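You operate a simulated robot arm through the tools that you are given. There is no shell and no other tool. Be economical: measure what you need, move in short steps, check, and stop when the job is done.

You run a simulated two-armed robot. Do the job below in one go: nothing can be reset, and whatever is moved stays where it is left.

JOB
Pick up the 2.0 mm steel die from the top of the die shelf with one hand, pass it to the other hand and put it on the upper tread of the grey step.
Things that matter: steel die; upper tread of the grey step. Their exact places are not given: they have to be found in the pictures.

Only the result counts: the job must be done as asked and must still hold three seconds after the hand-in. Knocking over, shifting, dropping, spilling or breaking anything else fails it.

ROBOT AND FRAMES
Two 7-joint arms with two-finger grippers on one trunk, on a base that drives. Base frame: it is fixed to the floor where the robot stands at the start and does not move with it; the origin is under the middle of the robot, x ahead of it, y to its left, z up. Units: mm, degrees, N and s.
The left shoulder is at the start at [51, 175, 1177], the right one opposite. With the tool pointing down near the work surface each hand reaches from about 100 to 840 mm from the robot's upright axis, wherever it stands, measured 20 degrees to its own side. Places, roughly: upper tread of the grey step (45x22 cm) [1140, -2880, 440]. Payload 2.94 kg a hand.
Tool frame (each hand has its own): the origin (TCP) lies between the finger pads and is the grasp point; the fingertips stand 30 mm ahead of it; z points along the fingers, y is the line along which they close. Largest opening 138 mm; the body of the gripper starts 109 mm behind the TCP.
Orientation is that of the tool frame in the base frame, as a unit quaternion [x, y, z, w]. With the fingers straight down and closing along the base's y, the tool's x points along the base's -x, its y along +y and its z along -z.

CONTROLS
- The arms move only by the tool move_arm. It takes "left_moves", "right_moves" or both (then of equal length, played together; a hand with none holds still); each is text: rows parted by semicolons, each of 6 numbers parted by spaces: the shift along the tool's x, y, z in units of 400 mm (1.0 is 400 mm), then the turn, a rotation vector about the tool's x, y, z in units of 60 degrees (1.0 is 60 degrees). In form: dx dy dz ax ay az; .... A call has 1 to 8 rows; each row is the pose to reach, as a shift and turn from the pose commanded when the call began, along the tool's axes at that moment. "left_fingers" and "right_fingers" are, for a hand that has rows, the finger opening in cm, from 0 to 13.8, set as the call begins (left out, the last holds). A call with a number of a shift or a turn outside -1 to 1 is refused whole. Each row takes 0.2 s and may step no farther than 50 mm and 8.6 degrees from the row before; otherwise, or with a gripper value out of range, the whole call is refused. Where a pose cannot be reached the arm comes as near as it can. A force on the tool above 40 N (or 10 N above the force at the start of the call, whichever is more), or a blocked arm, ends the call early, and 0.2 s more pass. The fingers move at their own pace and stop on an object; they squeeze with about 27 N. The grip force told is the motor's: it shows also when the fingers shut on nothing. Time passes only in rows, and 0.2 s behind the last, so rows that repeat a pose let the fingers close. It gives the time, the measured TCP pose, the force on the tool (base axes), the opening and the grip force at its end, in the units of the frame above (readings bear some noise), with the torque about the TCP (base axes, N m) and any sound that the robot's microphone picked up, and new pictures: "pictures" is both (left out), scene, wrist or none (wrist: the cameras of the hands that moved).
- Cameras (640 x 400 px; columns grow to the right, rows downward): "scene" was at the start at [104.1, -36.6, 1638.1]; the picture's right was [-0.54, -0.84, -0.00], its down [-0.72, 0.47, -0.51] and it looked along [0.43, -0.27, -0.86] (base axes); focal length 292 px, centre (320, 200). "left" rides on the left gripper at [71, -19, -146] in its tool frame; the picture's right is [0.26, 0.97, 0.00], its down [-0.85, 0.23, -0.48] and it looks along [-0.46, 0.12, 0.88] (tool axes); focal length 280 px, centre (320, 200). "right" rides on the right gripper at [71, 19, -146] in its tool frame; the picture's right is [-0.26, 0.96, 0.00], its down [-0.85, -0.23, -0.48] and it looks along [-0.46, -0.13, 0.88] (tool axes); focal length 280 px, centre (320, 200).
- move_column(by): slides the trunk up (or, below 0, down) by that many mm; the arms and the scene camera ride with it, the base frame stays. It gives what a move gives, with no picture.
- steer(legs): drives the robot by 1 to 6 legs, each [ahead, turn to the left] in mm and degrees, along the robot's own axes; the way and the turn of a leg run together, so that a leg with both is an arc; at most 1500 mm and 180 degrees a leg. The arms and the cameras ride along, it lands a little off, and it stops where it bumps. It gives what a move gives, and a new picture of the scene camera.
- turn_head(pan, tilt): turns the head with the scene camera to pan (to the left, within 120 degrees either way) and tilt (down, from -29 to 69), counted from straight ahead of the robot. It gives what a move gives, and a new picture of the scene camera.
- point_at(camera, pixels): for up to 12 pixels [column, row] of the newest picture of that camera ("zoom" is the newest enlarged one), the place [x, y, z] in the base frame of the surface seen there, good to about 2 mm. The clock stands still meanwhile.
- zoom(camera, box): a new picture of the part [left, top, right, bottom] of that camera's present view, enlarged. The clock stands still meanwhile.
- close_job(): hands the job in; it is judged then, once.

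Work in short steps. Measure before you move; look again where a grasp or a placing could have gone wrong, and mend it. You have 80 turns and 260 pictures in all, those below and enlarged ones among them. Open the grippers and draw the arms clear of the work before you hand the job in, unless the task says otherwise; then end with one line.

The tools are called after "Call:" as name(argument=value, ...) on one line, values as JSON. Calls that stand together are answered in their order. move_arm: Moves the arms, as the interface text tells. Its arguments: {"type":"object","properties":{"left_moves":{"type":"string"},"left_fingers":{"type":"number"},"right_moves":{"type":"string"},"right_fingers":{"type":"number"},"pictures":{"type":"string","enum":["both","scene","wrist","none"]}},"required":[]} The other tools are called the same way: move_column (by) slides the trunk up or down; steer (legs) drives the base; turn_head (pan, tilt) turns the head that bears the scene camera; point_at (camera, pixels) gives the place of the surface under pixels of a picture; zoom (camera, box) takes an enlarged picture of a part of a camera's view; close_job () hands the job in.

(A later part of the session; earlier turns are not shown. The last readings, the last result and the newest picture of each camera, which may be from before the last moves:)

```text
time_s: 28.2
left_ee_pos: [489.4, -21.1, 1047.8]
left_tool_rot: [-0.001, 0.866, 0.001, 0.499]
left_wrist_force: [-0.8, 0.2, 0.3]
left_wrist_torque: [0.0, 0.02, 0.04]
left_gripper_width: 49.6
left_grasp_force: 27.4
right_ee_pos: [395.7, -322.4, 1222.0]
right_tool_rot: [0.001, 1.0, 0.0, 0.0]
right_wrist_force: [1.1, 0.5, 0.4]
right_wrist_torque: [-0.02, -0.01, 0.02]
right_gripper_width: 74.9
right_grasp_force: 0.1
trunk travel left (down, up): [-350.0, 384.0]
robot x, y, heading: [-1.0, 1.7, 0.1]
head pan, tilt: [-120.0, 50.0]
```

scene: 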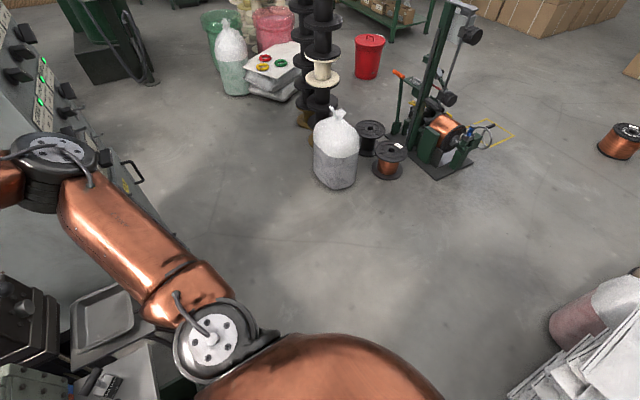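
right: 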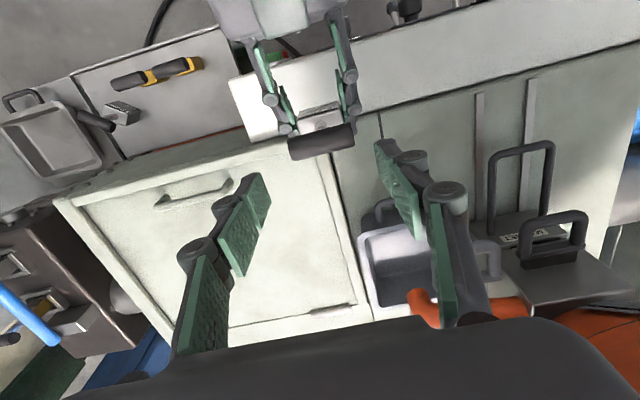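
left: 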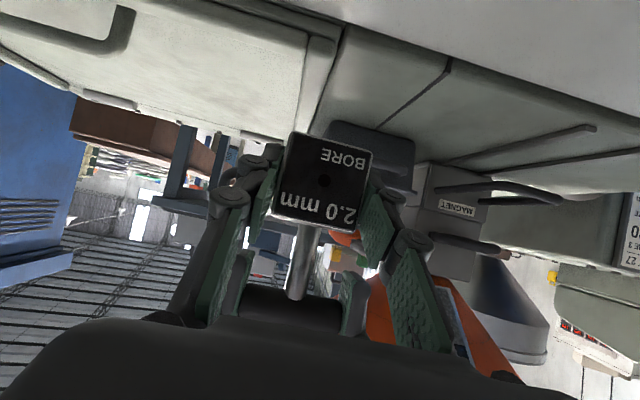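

The corridor between the white bag (x≈-770) and the cabinet face (x≈300) is about 1 m wide. I measure the stack behind right and check the left side's clearance next.

Call:
point_at(camera="scene", pixels=[[515, 390], [560, 360], [555, 335], [630, 305], [105, 345], [120, 200], [230, 355], [335, 188], [50, 150], [420, 360]])

Call:
turn_head(pan=45, tilt=40)

```text
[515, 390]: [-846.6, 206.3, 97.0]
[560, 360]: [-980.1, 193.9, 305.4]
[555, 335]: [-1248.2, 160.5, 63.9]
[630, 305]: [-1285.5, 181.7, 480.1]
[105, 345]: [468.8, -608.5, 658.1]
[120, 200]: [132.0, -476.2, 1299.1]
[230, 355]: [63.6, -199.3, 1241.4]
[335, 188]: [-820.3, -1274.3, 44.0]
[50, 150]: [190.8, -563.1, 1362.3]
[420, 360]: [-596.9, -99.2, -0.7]
```

```text
time_s: 30.7
left_ee_pos: [489.3, -21.3, 1047.9]
left_tool_rot: [0.0, 0.866, 0.0, 0.501]
left_wrist_force: [-0.5, 0.2, -0.3]
left_wrist_torque: [0.02, 0.04, -0.04]
left_gripper_width: 49.7
left_grasp_force: 26.9
right_ee_pos: [395.7, -324.4, 1221.8]
right_tool_rot: [0.0, 1.0, -0.001, 0.0]
right_wrist_force: [0.6, -0.2, 0.0]
right_wrist_torque: [0.03, 0.01, 0.01]
right_gripper_width: 74.8
right_grasp_force: 0.1
trunk travel left (down, up): [-350.0, 384.0]
robot x, y, heading: [4.8, -2.7, -0.2]
head pan, tilt: [45.0, 40.0]
```

scene: 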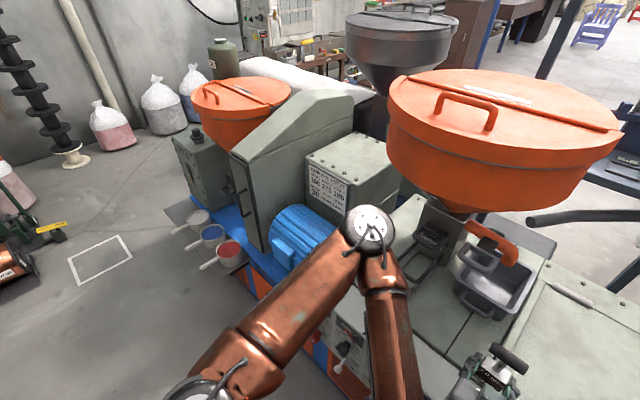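

I measure the left elbow and the hopper's near edge.

Call:
point_at(camera="scene", pixels=[[370, 222], [350, 240], [405, 160], [470, 210], [600, 170], [300, 180], [505, 365]])

Call:
steer(legs=[[-250, 0]])

```text
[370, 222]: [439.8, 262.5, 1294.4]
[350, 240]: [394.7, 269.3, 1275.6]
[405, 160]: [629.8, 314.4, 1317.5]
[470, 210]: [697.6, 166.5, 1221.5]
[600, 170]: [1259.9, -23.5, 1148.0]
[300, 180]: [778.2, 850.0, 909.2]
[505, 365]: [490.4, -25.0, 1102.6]
```

```text
time_s: 32.5
left_ee_pos: [242.3, -24.5, 1048.7]
left_tool_rot: [0.002, 0.866, -0.001, 0.5]
left_wrist_force: [-0.2, -1.1, -6.1]
left_wrist_torque: [-0.03, 0.01, 0.02]
left_gripper_width: 49.3
left_grasp_force: 27.3
right_ee_pos: [147.7, -323.2, 1221.5]
right_tool_rot: [0.003, 1.0, 0.0, 0.001]
right_wrist_force: [-0.9, -0.3, -0.3]
right_wrist_torque: [-0.01, -0.1, 0.05]
right_gripper_width: 74.9
right_grasp_force: 0.1
trunk travel left (down, up): [-350.0, 384.0]
robot x, y, heading: [-245.9, 3.2, -0.1]
head pan, tilt: [45.0, 40.0]
```

scene: 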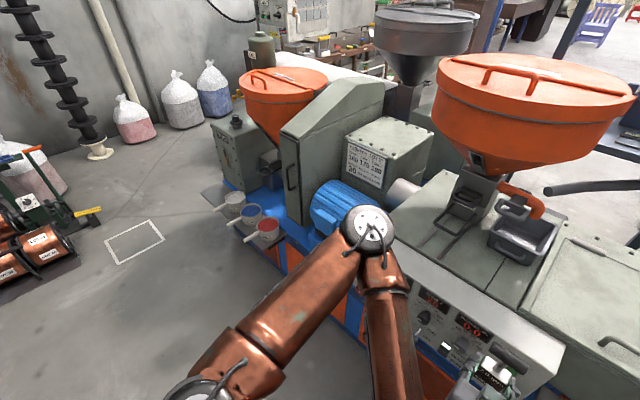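

Backed to x≈-246 cleanly, the left hand now reads the 6 N load. I turn right by 90°.

Call:
steer(legs=[[0, -90]])

Call:
turn_head(pan=0, tilt=30)

```text
time_s: 36.7
left_ee_pos: [-270.3, -488.6, 1047.5]
left_tool_rot: [0.613, 0.612, -0.353, 0.353]
left_wrist_force: [0.1, 0.3, -5.8]
left_wrist_torque: [0.06, -0.04, 0.03]
left_gripper_width: 49.4
left_grasp_force: 26.8
right_ee_pos: [-570.2, -394.0, 1221.6]
right_tool_rot: [0.708, 0.706, 0.0, 0.0]
right_wrist_force: [-0.6, -0.2, 0.0]
right_wrist_torque: [-0.04, -0.02, 0.04]
right_gripper_width: 75.2
right_grasp_force: 0.1
trunk travel left (down, up): [-350.0, 384.0]
robot x, y, heading: [-246.3, -1.5, -90.1]
head pan, tilt: [45.0, 40.0]
```

scene: 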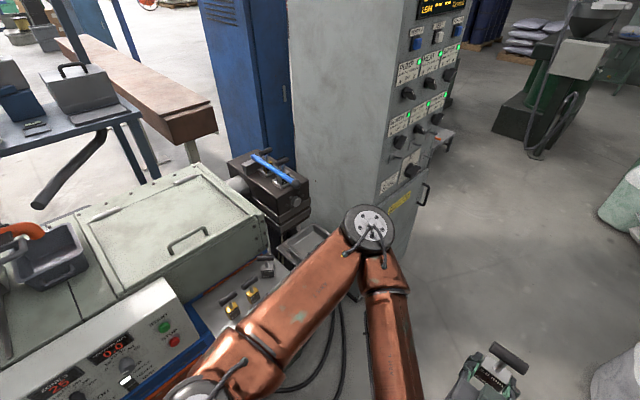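

```text
time_s: 37.9
left_ee_pos: [-269.6, -488.4, 1046.4]
left_tool_rot: [0.613, 0.612, -0.353, 0.353]
left_wrist_force: [-0.2, -1.1, -5.4]
left_wrist_torque: [0.06, -0.03, -0.01]
left_gripper_width: 49.5
left_grasp_force: 27.0
right_ee_pos: [-569.0, -394.5, 1221.7]
right_tool_rot: [0.708, 0.706, 0.0, 0.001]
right_wrist_force: [-1.0, 0.1, -0.5]
right_wrist_torque: [0.01, 0.04, -0.03]
right_gripper_width: 74.9
right_grasp_force: 0.1
trunk travel left (down, up): [-350.0, 384.0]
robot x, y, heading: [-248.5, 2.0, -90.3]
head pan, tilt: [0.0, 30.0]
```

scene: 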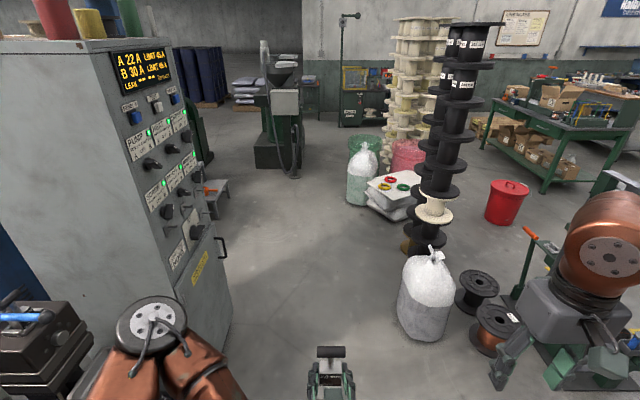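

A grey two-tread step with an orange item is visible at (215,195). I zoom in and measure it.

Call:
zoom(camera="scene", box=[180, 160, 260, 225])

Call:
point_at(camera="scene", pixels=[[216, 186], [225, 183], [222, 195], [205, 212], [228, 208], [212, 190], [220, 245], [225, 300], [290, 172], [405, 325], [232, 340]])

```text
6.15 times, centred on (220, 192) of scene
```

zoom: 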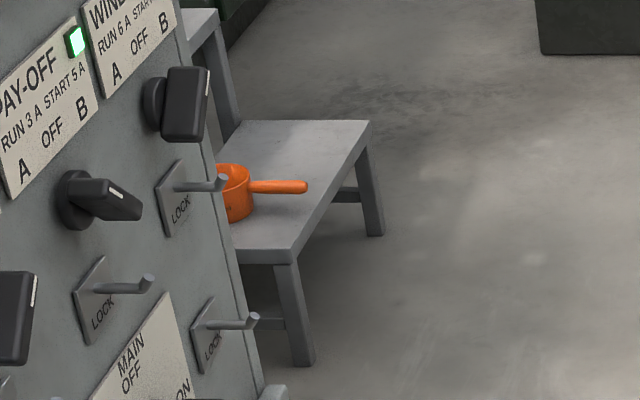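

```text
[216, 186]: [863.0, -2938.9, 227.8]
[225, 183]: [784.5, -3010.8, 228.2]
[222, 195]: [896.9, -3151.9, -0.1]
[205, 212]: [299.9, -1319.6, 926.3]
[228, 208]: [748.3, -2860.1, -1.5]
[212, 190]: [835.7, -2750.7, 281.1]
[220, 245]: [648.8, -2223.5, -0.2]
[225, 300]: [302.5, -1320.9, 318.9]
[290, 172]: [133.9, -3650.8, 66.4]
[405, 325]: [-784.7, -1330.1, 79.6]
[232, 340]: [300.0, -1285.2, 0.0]
```

The step's lower tread (z≈228, with an orange ladle) faces -x, so I'll approach from the -x side around the cabinet. I drive down the clear corridor at x≈-246 to y≈-2950.

Call:
steer(legs=[[1480, 0], [1480, 0]])

```text
time_s: 51.0
left_ee_pos: [-324.8, -3307.6, 1048.1]
left_tool_rot: [0.625, 0.6, -0.359, 0.347]
left_wrist_force: [0.1, -1.1, -6.8]
left_wrist_torque: [0.03, 0.0, 0.0]
left_gripper_width: 49.3
left_grasp_force: 27.2
right_ee_pos: [-622.5, -3202.8, 1223.0]
right_tool_rot: [0.72, 0.694, 0.0, 0.001]
right_wrist_force: [0.2, -0.3, 0.6]
right_wrist_torque: [0.16, -0.03, 0.01]
right_gripper_width: 75.0
right_grasp_force: 0.1
trunk travel left (down, up): [-350.0, 384.0]
robot x, y, heading: [-285.6, -2821.0, -92.1]
head pan, tilt: [0.0, 30.0]
stopped in leg 2: the robot was blocked; the commanded pose is now the measured one
```

scene: 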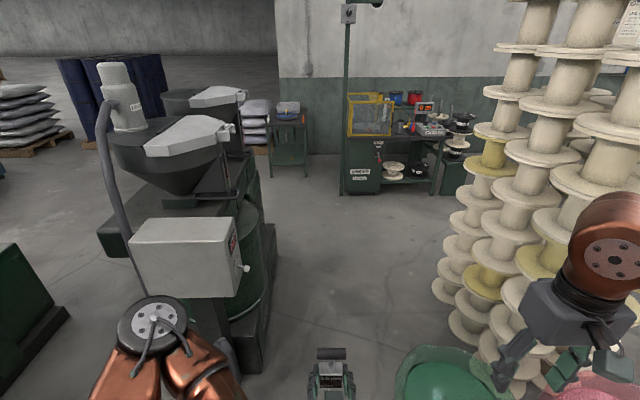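

The base was blocked at y≈-2821, likely by the sacks on the right front. I back off a little and look down there.

Call:
steer(legs=[[-120, 0]])

Call:
turn_head(pan=-45, tilt=50)

Call:
turn_head(pan=50, tilt=40)

```text
time_s: 52.2
left_ee_pos: [-320.1, -3219.4, 1038.0]
left_tool_rot: [0.629, 0.607, -0.351, 0.336]
left_wrist_force: [1.0, 0.1, -5.5]
left_wrist_torque: [0.07, 0.07, -0.03]
left_gripper_width: 49.5
left_grasp_force: 27.0
right_ee_pos: [-618.4, -3120.2, 1216.0]
right_tool_rot: [0.719, 0.695, 0.01, -0.009]
right_wrist_force: [0.7, 0.7, -0.4]
right_wrist_torque: [-0.16, 0.13, -0.01]
right_gripper_width: 75.1
right_grasp_force: 0.1
trunk travel left (down, up): [-350.0, 384.0]
robot x, y, heading: [-280.4, -2702.1, -91.9]
head pan, tilt: [0.0, 30.0]
```

scene: 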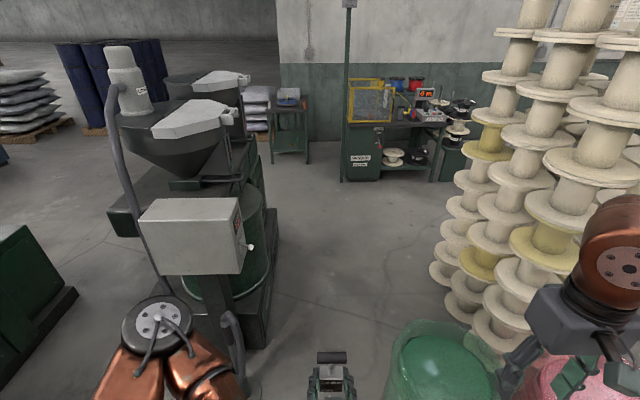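

```text
time_s: 53.3
left_ee_pos: [-319.6, -3193.9, 1044.3]
left_tool_rot: [0.627, 0.605, -0.358, 0.337]
left_wrist_force: [1.6, -0.7, -5.0]
left_wrist_torque: [0.13, 0.02, -0.04]
left_gripper_width: 49.6
left_grasp_force: 26.8
right_ee_pos: [-613.9, -3093.4, 1220.6]
right_tool_rot: [0.718, 0.696, 0.003, -0.003]
right_wrist_force: [0.3, 0.6, -0.3]
right_wrist_torque: [0.04, 0.07, -0.03]
right_gripper_width: 75.1
right_grasp_force: 0.1
trunk travel left (down, up): [-350.0, 384.0]
robot x, y, heading: [-275.9, -2701.2, -91.9]
head pan, tilt: [-45.0, 50.0]
```

scene: 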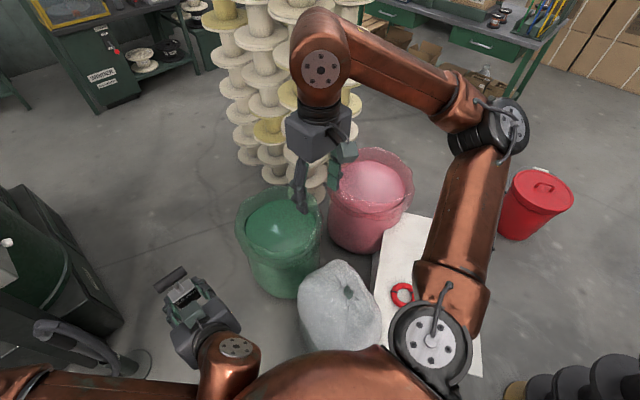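

```text
time_s: 55.0
left_ee_pos: [-320.5, -3178.7, 1050.8]
left_tool_rot: [0.623, 0.601, -0.362, 0.346]
left_wrist_force: [-0.4, -1.1, -6.1]
left_wrist_torque: [0.1, 0.0, 0.01]
left_gripper_width: 49.7
left_grasp_force: 27.0
right_ee_pos: [-615.7, -3073.2, 1224.8]
right_tool_rot: [0.719, 0.695, -0.002, 0.003]
right_wrist_force: [-0.2, -0.4, -0.2]
right_wrist_torque: [0.07, -0.04, -0.01]
right_gripper_width: 74.9
right_grasp_force: 0.0
trunk travel left (down, up): [-350.0, 384.0]
robot x, y, heading: [-279.4, -2703.1, -92.1]
head pan, tilt: [50.0, 40.0]
```

scene: 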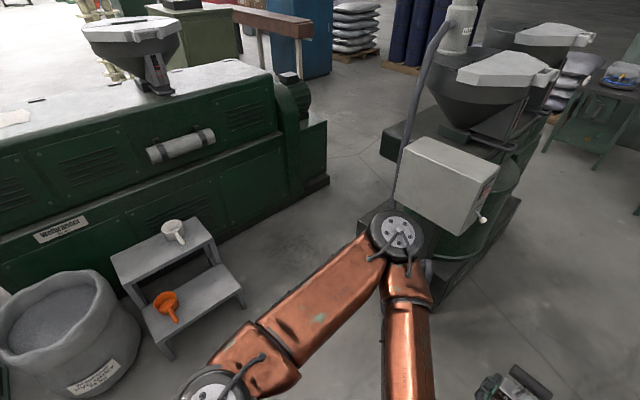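

I touched the white sack lightly; it stands where it was. The step is at (165,250) with a white ladle on the upper tread's middle; I zoom and measure.

Call:
zoom(camera="scene", box=[90, 200, 266, 310])

Call:
point_at(camera="scene", pixels=[[112, 258], [197, 218], [213, 242], [130, 282], [175, 240], [190, 240], [145, 262], [172, 225], [145, 310], [243, 293], [205, 238], [100, 395]])

```text
3.64 times, centred on (178, 255) of scene
```

zoom: 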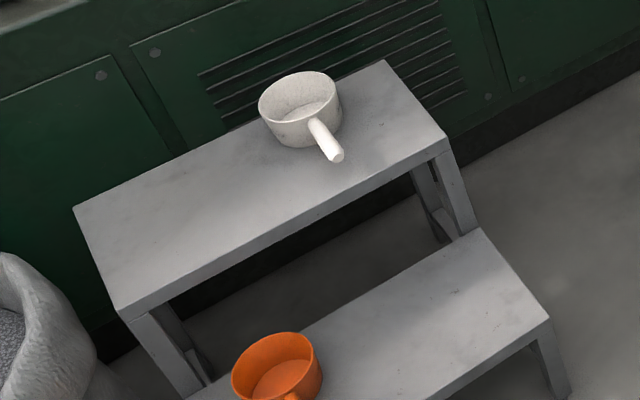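

```text
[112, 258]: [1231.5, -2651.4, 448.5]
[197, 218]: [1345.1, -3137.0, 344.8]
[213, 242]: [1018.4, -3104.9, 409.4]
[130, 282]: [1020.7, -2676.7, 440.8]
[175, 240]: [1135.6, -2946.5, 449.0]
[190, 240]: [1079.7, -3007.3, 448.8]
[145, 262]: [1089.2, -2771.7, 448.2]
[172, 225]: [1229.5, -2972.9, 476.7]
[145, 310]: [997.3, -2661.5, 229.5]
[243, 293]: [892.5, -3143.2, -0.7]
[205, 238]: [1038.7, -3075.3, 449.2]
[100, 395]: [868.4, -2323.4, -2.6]
```

The upper tread spans x 1020–1232, y −2660…−3105, z≈449; the white ladle takes y≈−2900…−3010. I aim for (1095,−2780), approaching along +x, so I turn left and drive toward (90,-2850).

Call:
steer(legs=[[0, 70], [400, 0], [0, 22]])

Call:
turn_head(pan=0, tilt=40)

```text
time_s: 61.8
left_ee_pos: [568.4, -2860.9, 1049.9]
left_tool_rot: [-0.007, 0.866, 0.001, 0.501]
left_wrist_force: [-1.5, 1.6, -9.5]
left_wrist_torque: [-0.02, -0.22, -0.08]
left_gripper_width: 49.5
left_grasp_force: 27.3
right_ee_pos: [478.8, -3162.3, 1225.5]
right_tool_rot: [-0.009, 1.0, 0.001, 0.007]
right_wrist_force: [0.9, 0.6, 0.1]
right_wrist_torque: [0.0, -0.02, 0.02]
right_gripper_width: 75.0
right_grasp_force: 0.0
trunk travel left (down, up): [-350.0, 384.0]
robot x, y, heading: [94.4, -2844.2, 1.1]
head pan, tilt: [50.0, 40.0]
```

scene: 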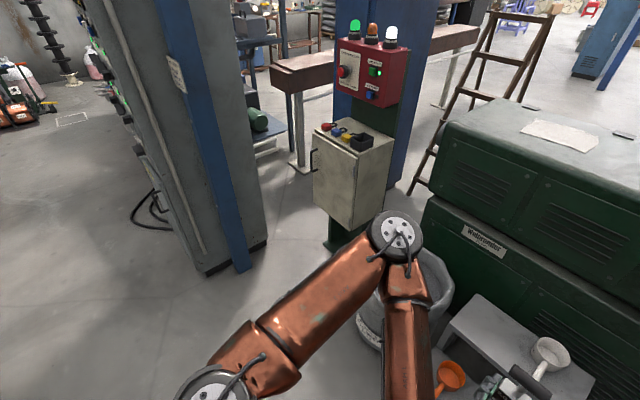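

```text
time_s: 62.9
left_ee_pos: [568.3, -2861.9, 1049.5]
left_tool_rot: [-0.006, 0.866, 0.001, 0.5]
left_wrist_force: [-0.3, 0.6, -5.6]
left_wrist_torque: [0.02, 0.03, 0.04]
left_gripper_width: 49.7
left_grasp_force: 27.2
right_ee_pos: [479.4, -3162.4, 1225.1]
right_tool_rot: [-0.009, 1.0, 0.001, 0.006]
right_wrist_force: [-0.4, -0.4, -0.1]
right_wrist_torque: [0.0, 0.01, -0.01]
right_gripper_width: 75.0
right_grasp_force: 0.1
trunk travel left (down, up): [-350.0, 384.0]
robot x, y, heading: [96.3, -2842.7, 0.9]
head pan, tilt: [0.0, 40.0]
```

scene: 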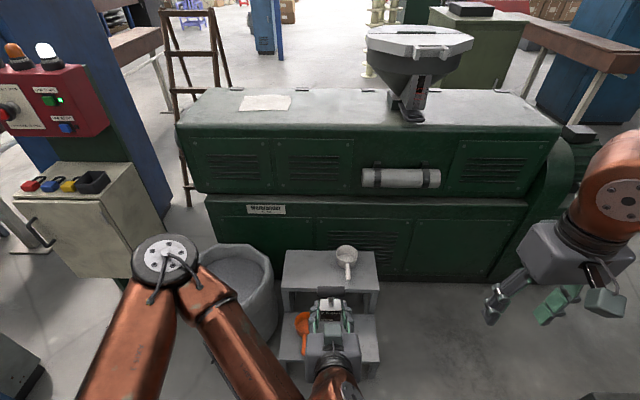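

I am square to the step. I re-measure the tread, ladle and wall from here.

Call:
point_at(camera="scene", pixels=[[287, 252], [285, 287], [373, 255], [378, 288], [310, 270], [338, 262], [347, 278], [346, 247], [280, 240], [282, 375], [378, 375], [303, 320]])

Call:
zoom(camera="scene", box=[260, 230, 400, 390])

```text
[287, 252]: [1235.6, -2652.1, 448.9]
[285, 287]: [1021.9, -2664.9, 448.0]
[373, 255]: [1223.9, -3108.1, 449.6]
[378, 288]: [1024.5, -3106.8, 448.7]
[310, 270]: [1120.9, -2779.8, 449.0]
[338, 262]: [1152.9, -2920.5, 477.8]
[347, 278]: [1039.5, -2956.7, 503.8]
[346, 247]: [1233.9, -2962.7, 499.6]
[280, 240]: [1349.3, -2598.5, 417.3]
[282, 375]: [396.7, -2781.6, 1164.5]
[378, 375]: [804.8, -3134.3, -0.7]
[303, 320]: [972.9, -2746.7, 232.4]
```

```text
2.50 times, centred on (330, 310) of scene
```

zoom: 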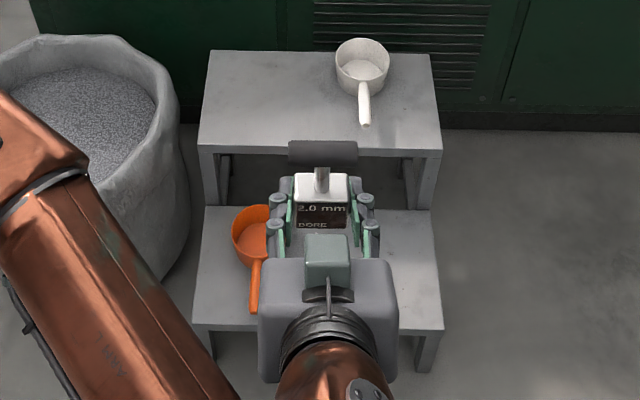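

Target spot (1095,-2780,449) is clear by ~120 mm all round. I drive 270 mm forward and lower the trunk fully.

Call:
steer(legs=[[270, -0.8]])

Call:
move_column(by=-340)

Call:
turn_head(pan=5, tilt=48)

```text
time_s: 64.8
left_ee_pos: [837.7, -2866.4, 1048.3]
left_tool_rot: [0.0, 0.866, -0.002, 0.5]
left_wrist_force: [-0.3, 0.7, -6.9]
left_wrist_torque: [0.01, 0.07, 0.0]
left_gripper_width: 49.3
left_grasp_force: 26.8
right_ee_pos: [742.8, -3166.4, 1225.9]
right_tool_rot: [-0.001, 1.0, 0.001, 0.006]
right_wrist_force: [0.1, 0.0, -1.3]
right_wrist_torque: [0.01, 0.03, 0.06]
right_gripper_width: 75.0
right_grasp_force: 0.1
trunk travel left (down, up): [-350.0, 384.0]
robot x, y, heading: [360.4, -2844.2, 0.2]
head pan, tilt: [0.0, 40.0]
```

scene: 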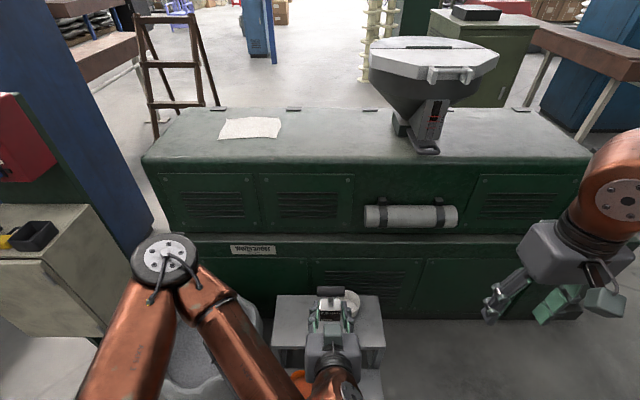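

```text
time_s: 68.2
left_ee_pos: [887.8, -2866.0, 551.0]
left_tool_rot: [0.0, 0.947, -0.003, 0.322]
left_wrist_force: [-0.7, -0.1, -5.0]
left_wrist_torque: [0.01, 0.09, 0.01]
left_gripper_width: 49.3
left_grasp_force: 27.1
right_ee_pos: [740.8, -3166.4, 886.6]
right_tool_rot: [-0.001, 1.0, 0.0, 0.007]
right_wrist_force: [0.0, -0.3, -0.2]
right_wrist_torque: [-0.01, -0.01, 0.04]
right_gripper_width: 74.9
right_grasp_force: 0.0
trunk travel left (down, up): [-10.0, 724.0]
robot x, y, heading: [364.1, -2843.6, 0.0]
head pan, tilt: [0.0, 40.0]
```

```text
time_s: 68.8
left_ee_pos: [887.1, -2865.7, 550.2]
left_tool_rot: [0.0, 0.947, -0.004, 0.322]
left_wrist_force: [-0.4, -0.8, -6.4]
left_wrist_torque: [0.02, 0.08, 0.02]
left_gripper_width: 49.4
left_grasp_force: 27.3
right_ee_pos: [742.6, -3165.7, 886.4]
right_tool_rot: [-0.001, 1.0, 0.001, 0.006]
right_wrist_force: [0.9, -0.3, -0.7]
right_wrist_torque: [-0.02, 0.0, 0.01]
right_gripper_width: 74.9
right_grasp_force: 0.0
trunk travel left (down, up): [-10.0, 724.0]
robot x, y, heading: [359.9, -2842.0, -0.1]
head pan, tilt: [5.0, 48.0]
```

scene: 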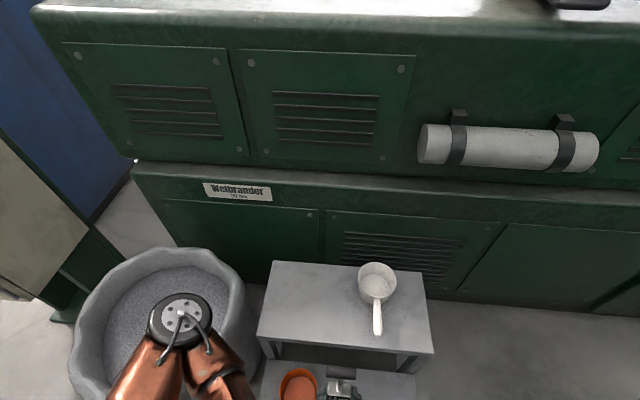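

The left hand dipped and pitched unexpectedly (z 551, 38° pitch) – the elbow seems to bear on something. I measure the elbow and sack rim.

Call:
point_at(camera="scene", pixels=[[181, 315], [205, 330], [150, 330], [120, 290], [220, 270], [240, 340], [80, 350], [230, 370], [160, 260]])

Call:
turn_head(pan=10, tilt=68)

```text
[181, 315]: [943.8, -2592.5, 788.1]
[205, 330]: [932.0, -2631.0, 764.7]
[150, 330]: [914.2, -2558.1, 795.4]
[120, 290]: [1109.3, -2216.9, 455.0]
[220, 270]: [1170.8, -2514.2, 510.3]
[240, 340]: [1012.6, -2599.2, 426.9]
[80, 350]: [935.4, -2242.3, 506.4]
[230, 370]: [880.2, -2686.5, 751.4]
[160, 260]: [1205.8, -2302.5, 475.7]
```

```text
time_s: 69.7
left_ee_pos: [887.3, -2865.3, 550.1]
left_tool_rot: [-0.001, 0.947, -0.002, 0.323]
left_wrist_force: [-0.4, 0.7, -6.6]
left_wrist_torque: [0.02, 0.05, 0.0]
left_gripper_width: 49.6
left_grasp_force: 26.8
right_ee_pos: [741.8, -3166.5, 885.8]
right_tool_rot: [-0.001, 1.0, 0.0, 0.006]
right_wrist_force: [-0.9, -0.3, -0.2]
right_wrist_torque: [-0.03, 0.03, 0.01]
right_gripper_width: 74.8
right_grasp_force: 0.1
trunk travel left (down, up): [-10.0, 724.0]
robot x, y, heading: [367.6, -2842.4, 0.3]
head pan, tilt: [10.0, 68.0]
```

scene: 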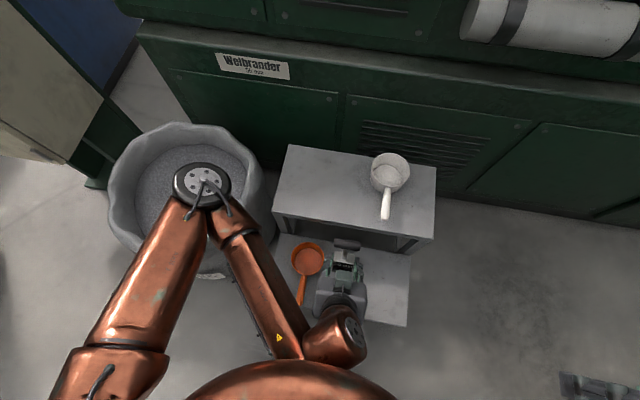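

The elbow is clear of the sack (elbow top z 788, rim ≈510), so the arm just re-posed itself during the trunk move; the die is still firmly gripped. I raise the hand 60 mm and restore the 60° pitch in small rows to see how it responds.

Call:
move_arm(left_moves="-0.023 0 -0.03 0 -0.093 0; -0.046 0 -0.06 0 -0.187 0; -0.069 0 -0.09 0 -0.28 0; -0.0915 0 -0.119 0 -0.373 0; -0.0915 0 -0.119 0 -0.373 0")

```text
time_s: 70.9
left_ee_pos: [909.5, -2893.3, 597.5]
left_tool_rot: [-0.007, 0.864, -0.001, 0.503]
left_wrist_force: [0.4, -0.2, -6.0]
left_wrist_torque: [0.01, 0.02, 0.01]
left_gripper_width: 49.6
left_grasp_force: 27.1
left hand out of reach, approached as far as the arm can: row 1, 2, 3, 4, 5
right_ee_pos: [741.3, -3167.1, 884.9]
right_tool_rot: [-0.001, 1.0, 0.001, 0.006]
right_wrist_force: [0.1, -0.5, 0.7]
right_wrist_torque: [-0.02, -0.02, 0.02]
right_gripper_width: 74.9
right_grasp_force: 0.1
trunk travel left (down, up): [-10.0, 724.0]
robot x, y, heading: [364.3, -2842.6, 0.3]
head pan, tilt: [10.0, 68.0]
```

scene: 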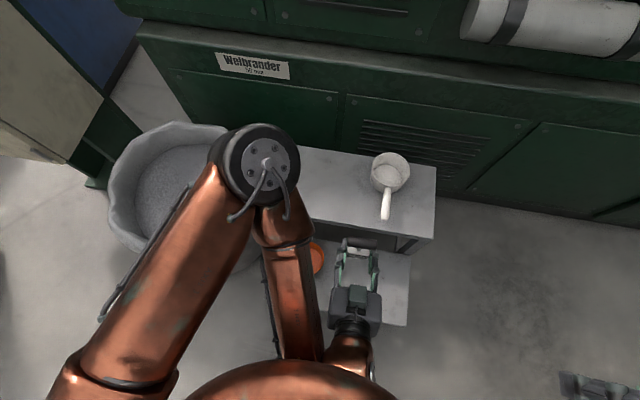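
left: 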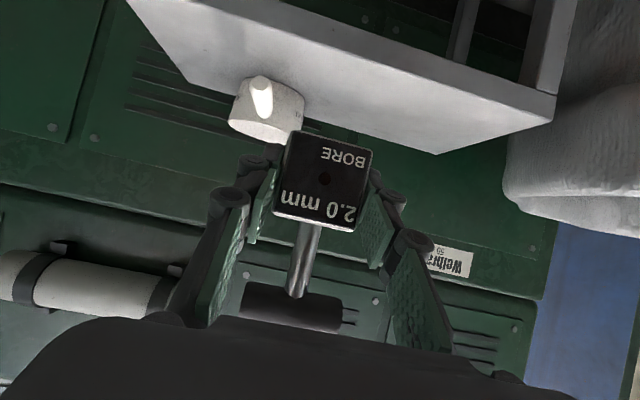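

Orientation is upright again at (909,-2893,597). I extend forward/left: +170 mm x, +85 mm y at this height, clearing the tread by >100 mm.

Call:
move_arm(left_moves="-0.0425 0.0425 0.0736 0 0 0; -0.085 0.085 0.1472 0 0 0; -0.1275 0.1275 0.2208 0 0 0; -0.17 0.17 0.2944 0 0 0; -0.2125 0.2125 0.368 0 0 0; -0.2125 0.2125 0.368 0 0 0")

```text
time_s: 72.3
left_ee_pos: [1074.7, -2808.8, 592.7]
left_tool_rot: [-0.001, 0.867, -0.002, 0.499]
left_wrist_force: [-0.1, -0.4, -5.7]
left_wrist_torque: [0.0, 0.03, -0.03]
left_gripper_width: 49.4
left_grasp_force: 26.5
right_ee_pos: [746.0, -3164.6, 885.9]
right_tool_rot: [0.0, 1.0, 0.001, 0.005]
right_wrist_force: [0.0, -0.8, 0.1]
right_wrist_torque: [-0.03, -0.03, -0.01]
right_gripper_width: 74.9
right_grasp_force: 0.1
trunk travel left (down, up): [-10.0, 724.0]
robot x, y, heading: [364.7, -2841.7, 0.2]
head pan, tilt: [10.0, 68.0]
```

scene: 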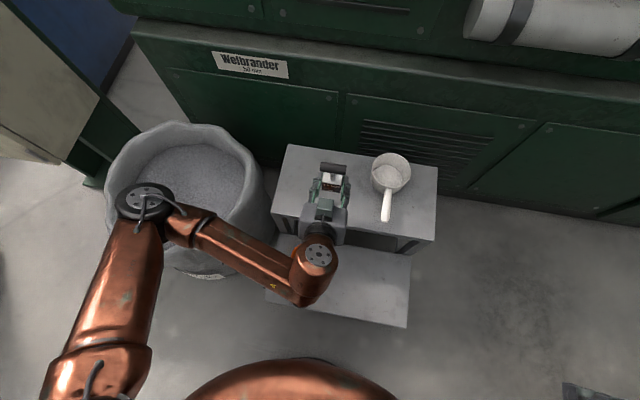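
left: 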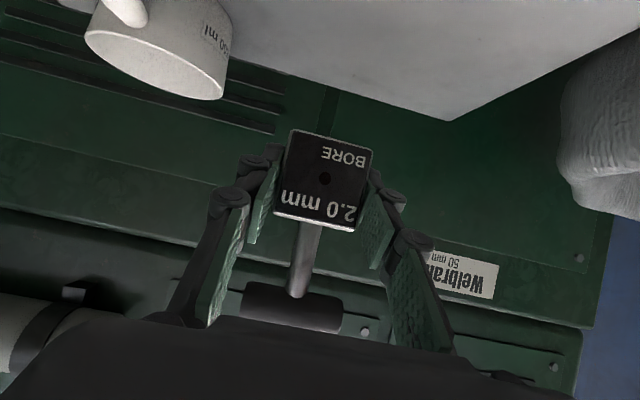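

The arm follows well now: (1075,-2809,593), no reach warning. I check the die's bottom corners and the elbow height over the sack.

Call:
point_at(camera="scene", pixels=[[147, 200], [125, 205], [190, 235], [275, 285], [120, 170], [135, 235], [335, 166]])

Call:
point_at(camera="left", pixels=[[296, 137], [365, 155], [280, 208], [350, 225], [330, 135], [470, 100], [380, 60]])

```text
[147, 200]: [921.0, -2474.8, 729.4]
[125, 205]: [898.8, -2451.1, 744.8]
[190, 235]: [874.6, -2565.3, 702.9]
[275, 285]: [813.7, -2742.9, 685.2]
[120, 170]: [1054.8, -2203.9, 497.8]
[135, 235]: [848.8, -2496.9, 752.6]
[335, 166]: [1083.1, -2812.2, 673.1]
```

```text
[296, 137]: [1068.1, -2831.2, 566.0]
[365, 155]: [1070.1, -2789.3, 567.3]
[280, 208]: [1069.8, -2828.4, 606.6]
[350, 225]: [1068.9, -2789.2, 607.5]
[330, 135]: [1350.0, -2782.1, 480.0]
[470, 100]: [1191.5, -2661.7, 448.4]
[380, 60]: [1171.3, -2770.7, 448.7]
```

The die is upright (front face x≈1069 vertical, bottom z≈563). The elbow (top z≈730 at (921,-2475)) hangs near the sack rim (~510), so I raise the trunk 200 mm first to keep it high while lowering the hand.

Call:
move_column(by=200)

Call:
move_arm(left_moves="0.1 0.01 0.055 0 0 0; 0.2 0.02 0.11 0 0 0; 0.3 0.03 0.165 0 0 0; 0.4 0.04 0.22 0 0 0; 0.4 0.0725 0.22 0 0 0; 0.4 0.0725 0.22 0 0 0")

```text
time_s: 74.5
left_ee_pos: [1073.7, -2809.4, 793.6]
left_tool_rot: [-0.001, 0.867, -0.003, 0.499]
left_wrist_force: [0.6, 0.5, -6.5]
left_wrist_torque: [-0.02, 0.08, 0.02]
left_gripper_width: 49.6
left_grasp_force: 27.0
right_ee_pos: [742.6, -3165.5, 1085.3]
right_tool_rot: [-0.002, 1.0, -0.001, 0.005]
right_wrist_force: [1.1, 0.6, -0.8]
right_wrist_torque: [0.02, 0.04, 0.0]
right_gripper_width: 75.1
right_grasp_force: 0.0
trunk travel left (down, up): [-210.0, 524.0]
robot x, y, heading: [362.1, -2842.0, 0.3]
head pan, tilt: [10.0, 68.0]
```

```text
time_s: 75.8
left_ee_pos: [1068.8, -2781.7, 612.5]
left_tool_rot: [-0.001, 0.866, -0.003, 0.5]
left_wrist_force: [0.0, 1.2, -5.5]
left_wrist_torque: [0.01, 0.05, -0.01]
left_gripper_width: 49.3
left_grasp_force: 27.0
right_ee_pos: [740.6, -3167.2, 1085.0]
right_tool_rot: [0.0, 1.0, 0.001, 0.005]
right_wrist_force: [-0.7, -0.8, 0.8]
right_wrist_torque: [0.04, -0.04, -0.01]
right_gripper_width: 74.9
right_grasp_force: 0.1
trunk travel left (down, up): [-210.0, 524.0]
robot x, y, heading: [360.6, -2843.7, 0.4]
head pan, tilt: [10.0, 68.0]
```

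scene: 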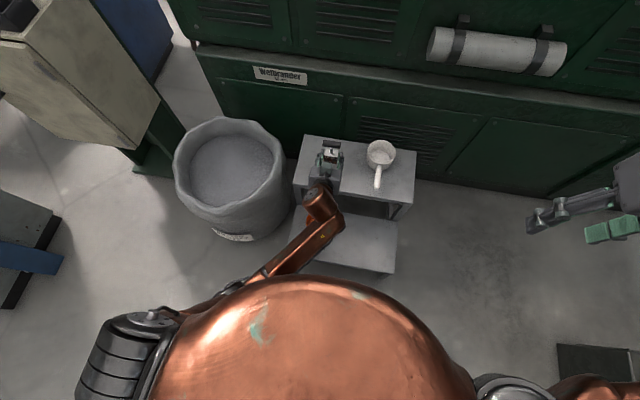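
left: 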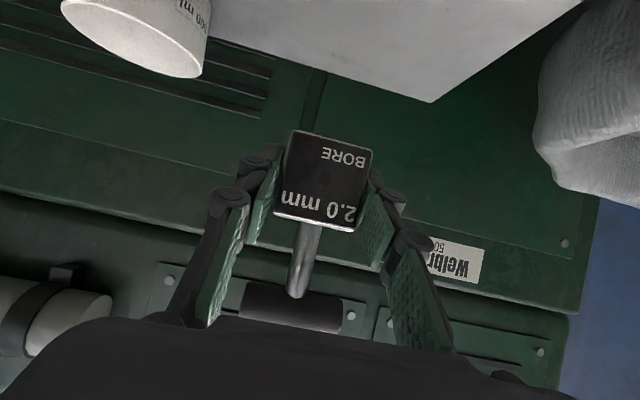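

The elbow is now well away from the sack. I check forearm height over the lower tread and ladle before the last descent.

Call:
point_at(camera="scene", pixels=[[320, 205], [300, 240], [270, 270], [215, 305], [335, 225], [330, 150], [290, 165], [285, 190]])

Call:
zoom(camera="scene", box=[180, 120, 420, 300])

```text
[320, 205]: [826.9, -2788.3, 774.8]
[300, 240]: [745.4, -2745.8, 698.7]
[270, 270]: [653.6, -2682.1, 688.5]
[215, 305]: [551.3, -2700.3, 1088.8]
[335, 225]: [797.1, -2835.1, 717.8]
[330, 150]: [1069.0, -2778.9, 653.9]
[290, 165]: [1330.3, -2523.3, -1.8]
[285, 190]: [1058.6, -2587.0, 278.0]
```

```text
2.22 times, centred on (300, 210) of scene
```

zoom: 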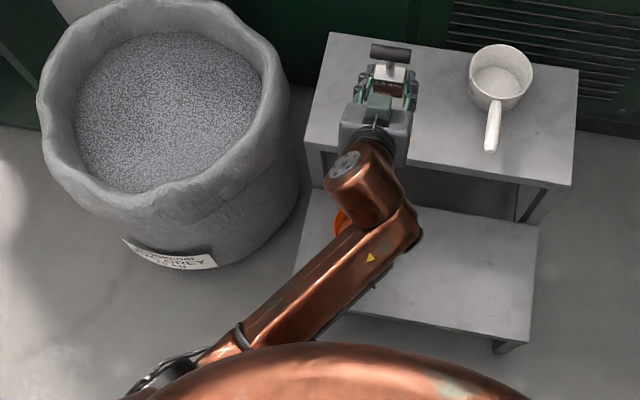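

The forearm keeps ≥170 mm over the lower tread after the drop. I descend 110 mm and 20 mm forward, then measure.

Call:
move_arm(left_moves="0.071 0 0.06 0 0 0; 0.142 0 0.12 0 0 0; 0.19 0 0.16 0 0 0; 0.213 0 0.181 0 0 0; 0.213 0 0.181 0 0 0")

Call:
zoom(camera="left", box=[240, 80, 400, 240])

```text
time_s: 77.0
left_ee_pos: [1088.7, -2783.4, 503.3]
left_tool_rot: [-0.001, 0.866, -0.003, 0.501]
left_wrist_force: [-0.1, -0.5, -6.2]
left_wrist_torque: [0.0, 0.03, 0.01]
left_gripper_width: 49.5
left_grasp_force: 26.7
right_ee_pos: [741.7, -3166.0, 1085.8]
right_tool_rot: [-0.001, 1.0, 0.001, 0.005]
right_wrist_force: [0.1, 0.0, 0.4]
right_wrist_torque: [0.01, -0.04, -0.03]
right_gripper_width: 74.8
right_grasp_force: 0.1
trunk travel left (down, up): [-210.0, 524.0]
robot x, y, heading: [364.0, -2843.0, 0.2]
head pan, tilt: [10.0, 68.0]
```

scene: 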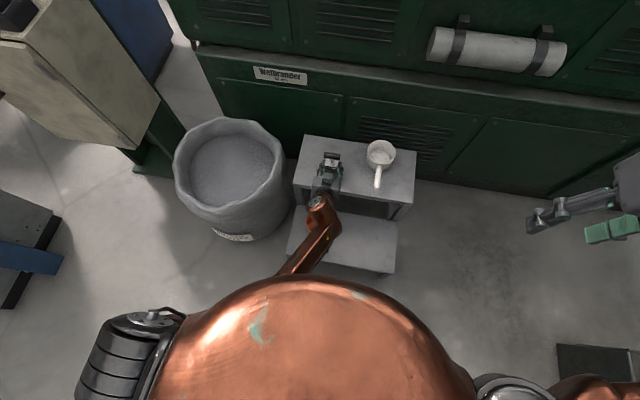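
left: 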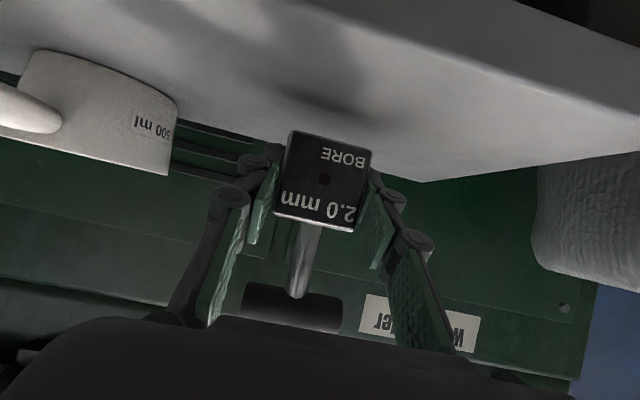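

```text
2.50 times, centred on (320, 160) of left
```

zoom: 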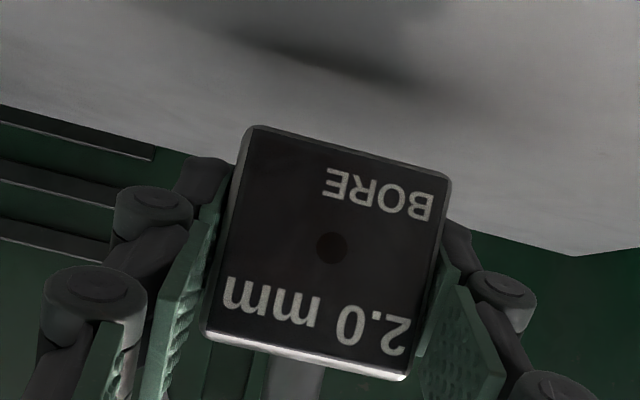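

I read the die's bottom corners and the tread beneath.

Call:
point_at(camera="zoom", pixels=[[256, 134], [440, 180], [350, 158], [215, 325], [395, 365], [350, 100], [255, 100]])

```text
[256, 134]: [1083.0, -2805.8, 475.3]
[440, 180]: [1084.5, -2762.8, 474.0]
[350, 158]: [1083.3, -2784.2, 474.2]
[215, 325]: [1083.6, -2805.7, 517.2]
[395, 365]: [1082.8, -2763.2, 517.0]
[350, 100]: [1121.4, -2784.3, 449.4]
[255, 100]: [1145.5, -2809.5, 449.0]
```

The die's bottom is level at z≈473–474, ~24 mm over the tread (449). I descend 21 mm, then slower to 24 mm.

Call:
move_arm(left_moves="0.0216 0 0.0125 0 0 0; 0.039 0 0.0225 0 0 0; 0.0455 0 0.0263 0 0 0; 0.0487 0 0.0281 0 0 0; 0.052 0 0.03 0 0 0; 0.052 0 0.03 0 0 0", pictures="wrist")

Call:
zoom(camera="left", box=[240, 80, 400, 240])

```text
time_s: 78.5
left_ee_pos: [1089.5, -2783.1, 481.1]
left_tool_rot: [0.0, 0.864, -0.003, 0.503]
left_wrist_force: [1.1, -2.3, 7.7]
left_wrist_torque: [0.28, 0.14, 0.04]
left_gripper_width: 49.6
left_grasp_force: 27.5
right_ee_pos: [741.2, -3166.1, 1084.8]
right_tool_rot: [-0.001, 1.0, 0.0, 0.007]
right_wrist_force: [-0.3, 0.8, 0.3]
right_wrist_torque: [-0.01, 0.01, -0.01]
right_gripper_width: 75.1
right_grasp_force: 0.1
trunk travel left (down, up): [-210.0, 524.0]
robot x, y, heading: [360.0, -2842.4, 0.3]
head pan, tilt: [10.0, 68.0]
```

left: 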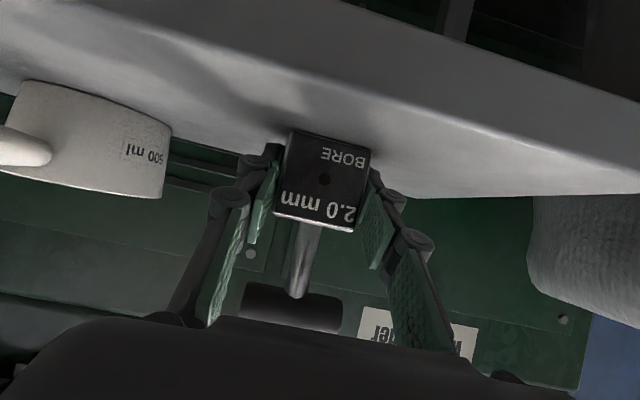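

```text
2.50 times, centred on (320, 160) of left
```

zoom: 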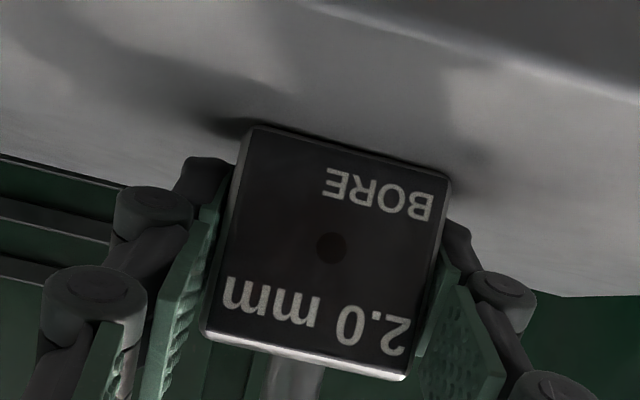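

Contact: the vertical force went from -6 to +7.7 N, so the die sits on the tread. I open the left fingers to 8.5 cm.

Call:
move_arm(left_moves="0 0 0 0 0 0; 0 0 0 0 0 0; 0 0 0 0 0 0; 0 0 0 0 0 0", left_fingers=8.5, pictures="wrist")

```text
time_s: 79.5
left_ee_pos: [1088.3, -2781.3, 477.9]
left_tool_rot: [0.0, 0.866, -0.003, 0.5]
left_wrist_force: [-0.2, 0.3, -0.1]
left_wrist_torque: [0.0, -0.01, 0.0]
left_gripper_width: 84.7
left_grasp_force: 0.1
right_ee_pos: [740.5, -3166.3, 1085.8]
right_tool_rot: [-0.001, 1.0, 0.0, 0.006]
right_wrist_force: [0.7, 0.5, 0.9]
right_wrist_torque: [0.0, -0.04, -0.02]
right_gripper_width: 75.2
right_grasp_force: 0.1
trunk travel left (down, up): [-210.0, 524.0]
robot x, y, heading: [364.6, -2844.4, 0.2]
head pan, tilt: [10.0, 68.0]
```

left: 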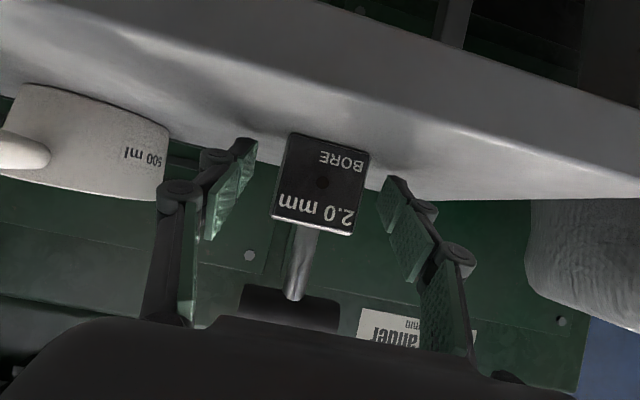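

The die stands free between the open fingers. I retract the left hand straight back along its own axis by 160 mm.

Call:
move_arm(left_moves="0 0 -0.08 0 0 0; 0 0 -0.18 0 0 0; 0 0 -0.28 0 0 0; 0 0 -0.36 0 0 0; 0 0 -0.4 0 0 0; 0 0 -0.4 0 0 0")

Call:
zoom(camera="scene", box=[260, 110, 440, 220])

```text
time_s: 80.2
left_ee_pos: [1019.4, -2700.7, 520.1]
left_tool_rot: [0.052, 0.854, 0.069, 0.513]
left_wrist_force: [0.0, -0.9, -0.3]
left_wrist_torque: [0.03, 0.0, 0.01]
left_gripper_width: 85.2
left_grasp_force: 0.1
right_ee_pos: [742.7, -3167.3, 1085.8]
right_tool_rot: [-0.001, 1.0, 0.002, 0.006]
right_wrist_force: [0.5, -0.1, -0.1]
right_wrist_torque: [0.02, -0.01, -0.02]
right_gripper_width: 74.9
right_grasp_force: 0.0
trunk travel left (down, up): [-210.0, 524.0]
robot x, y, heading: [362.0, -2843.6, 0.5]
head pan, tilt: [10.0, 68.0]
stopped in row 3 (left hand): the arm was blocked; the commanded pose is now the measured one
```

scene: 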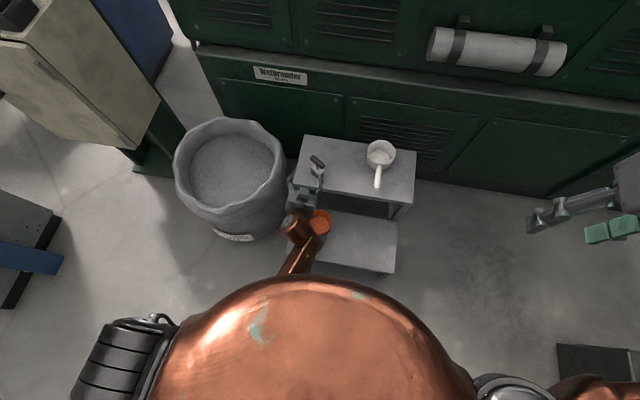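
left: 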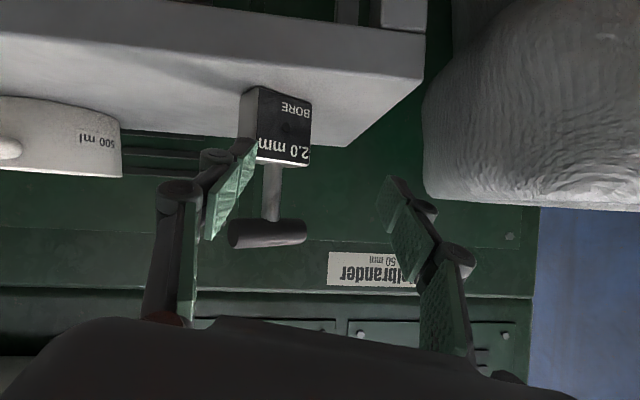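

```text
3.56 times, centred on (350, 165) of scene
```

zoom: 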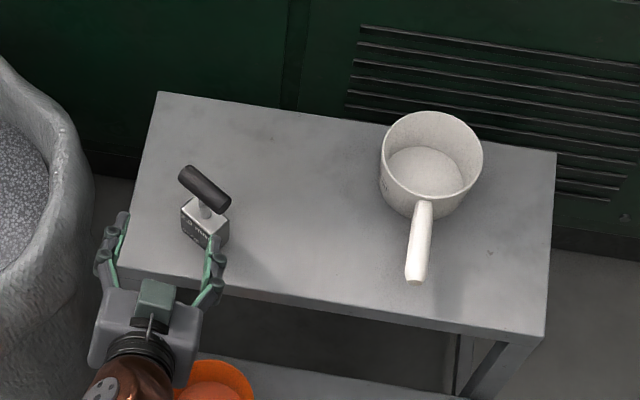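

The arm hit its folding limit, slipped left and nudged the die, which still stands on the tread. I measure the die and finger positions before moving anything.

Call:
point_at(camera="zoom", pixels=[[190, 175], [222, 202], [184, 212], [206, 240], [228, 240], [212, 250], [218, 290], [118, 225], [225, 225]])

Call:
zoom(camera="left", box=[180, 70, 340, 250])

```text
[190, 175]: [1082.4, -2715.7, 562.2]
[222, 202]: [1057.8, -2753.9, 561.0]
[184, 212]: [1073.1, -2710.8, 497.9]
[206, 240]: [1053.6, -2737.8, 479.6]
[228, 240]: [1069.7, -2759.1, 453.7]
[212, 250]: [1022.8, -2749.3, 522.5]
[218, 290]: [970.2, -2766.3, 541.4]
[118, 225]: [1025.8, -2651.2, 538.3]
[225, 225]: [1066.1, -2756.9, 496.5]
```

```text
2.22 times, centred on (260, 160) of left
```

zoom: 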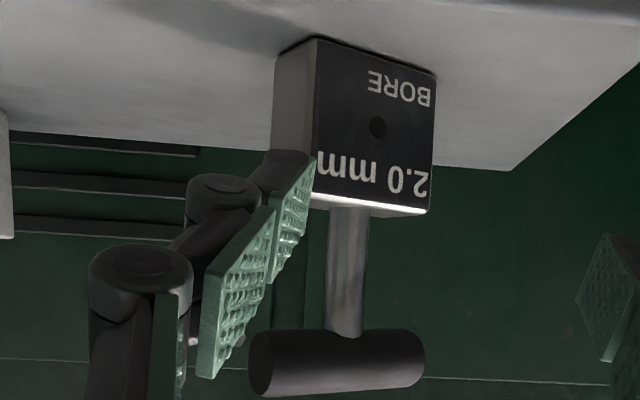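

The die stands upright at about (1070,-2735), fully on the tread; the -y fingertip is just in front of its corner. Driving straight back takes the hand away from it without arm folding.

Call:
steer(legs=[[-60, 0], [-220, 0]])

Call:
turn_head(pan=5, tilt=50)

```text
time_s: 82.5
left_ee_pos: [740.9, -2703.8, 521.2]
left_tool_rot: [0.053, 0.854, 0.067, 0.514]
left_wrist_force: [-0.6, 0.6, 0.2]
left_wrist_torque: [0.01, 0.03, 0.01]
left_gripper_width: 85.3
left_grasp_force: 0.0
right_ee_pos: [460.4, -3168.2, 1086.3]
right_tool_rot: [0.001, 1.0, 0.0, 0.008]
right_wrist_force: [0.3, -0.1, -0.5]
right_wrist_torque: [0.0, -0.01, -0.02]
right_gripper_width: 74.9
right_grasp_force: 0.1
trunk travel left (down, up): [-210.0, 524.0]
robot x, y, heading: [81.7, -2839.7, 0.0]
head pan, tilt: [10.0, 68.0]
```

scene: 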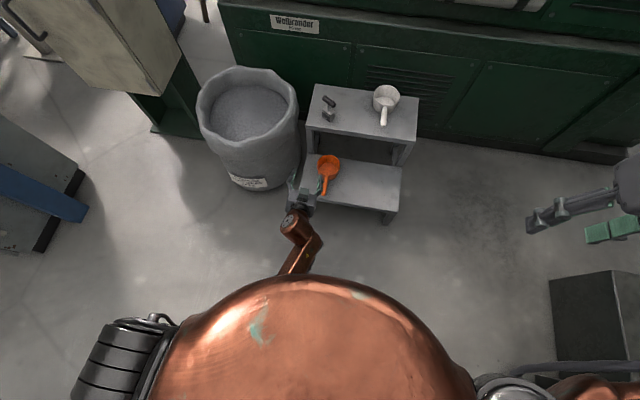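

```text
time_s: 83.3
left_ee_pos: [741.6, -2703.7, 520.9]
left_tool_rot: [0.054, 0.854, 0.068, 0.513]
left_wrist_force: [0.7, -0.6, 0.3]
left_wrist_torque: [-0.04, 0.0, -0.01]
left_gripper_width: 85.2
left_grasp_force: 0.0
right_ee_pos: [462.1, -3166.9, 1085.3]
right_tool_rot: [0.001, 1.0, 0.001, 0.006]
right_wrist_force: [-0.1, 0.6, 0.4]
right_wrist_torque: [-0.04, -0.02, -0.02]
right_gripper_width: 74.9
right_grasp_force: 0.0
trunk travel left (down, up): [-210.0, 524.0]
robot x, y, heading: [84.7, -2842.9, 0.0]
head pan, tilt: [5.0, 50.0]
```

scene: 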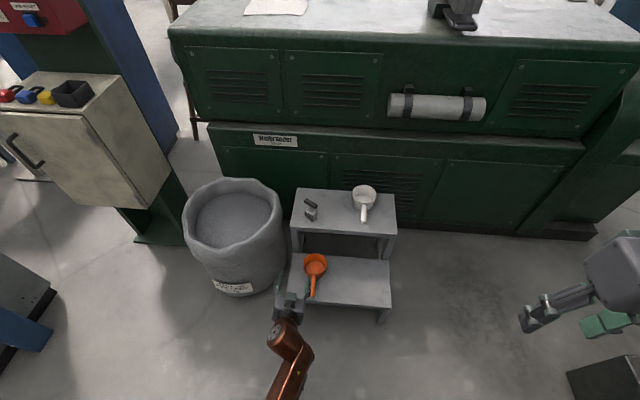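

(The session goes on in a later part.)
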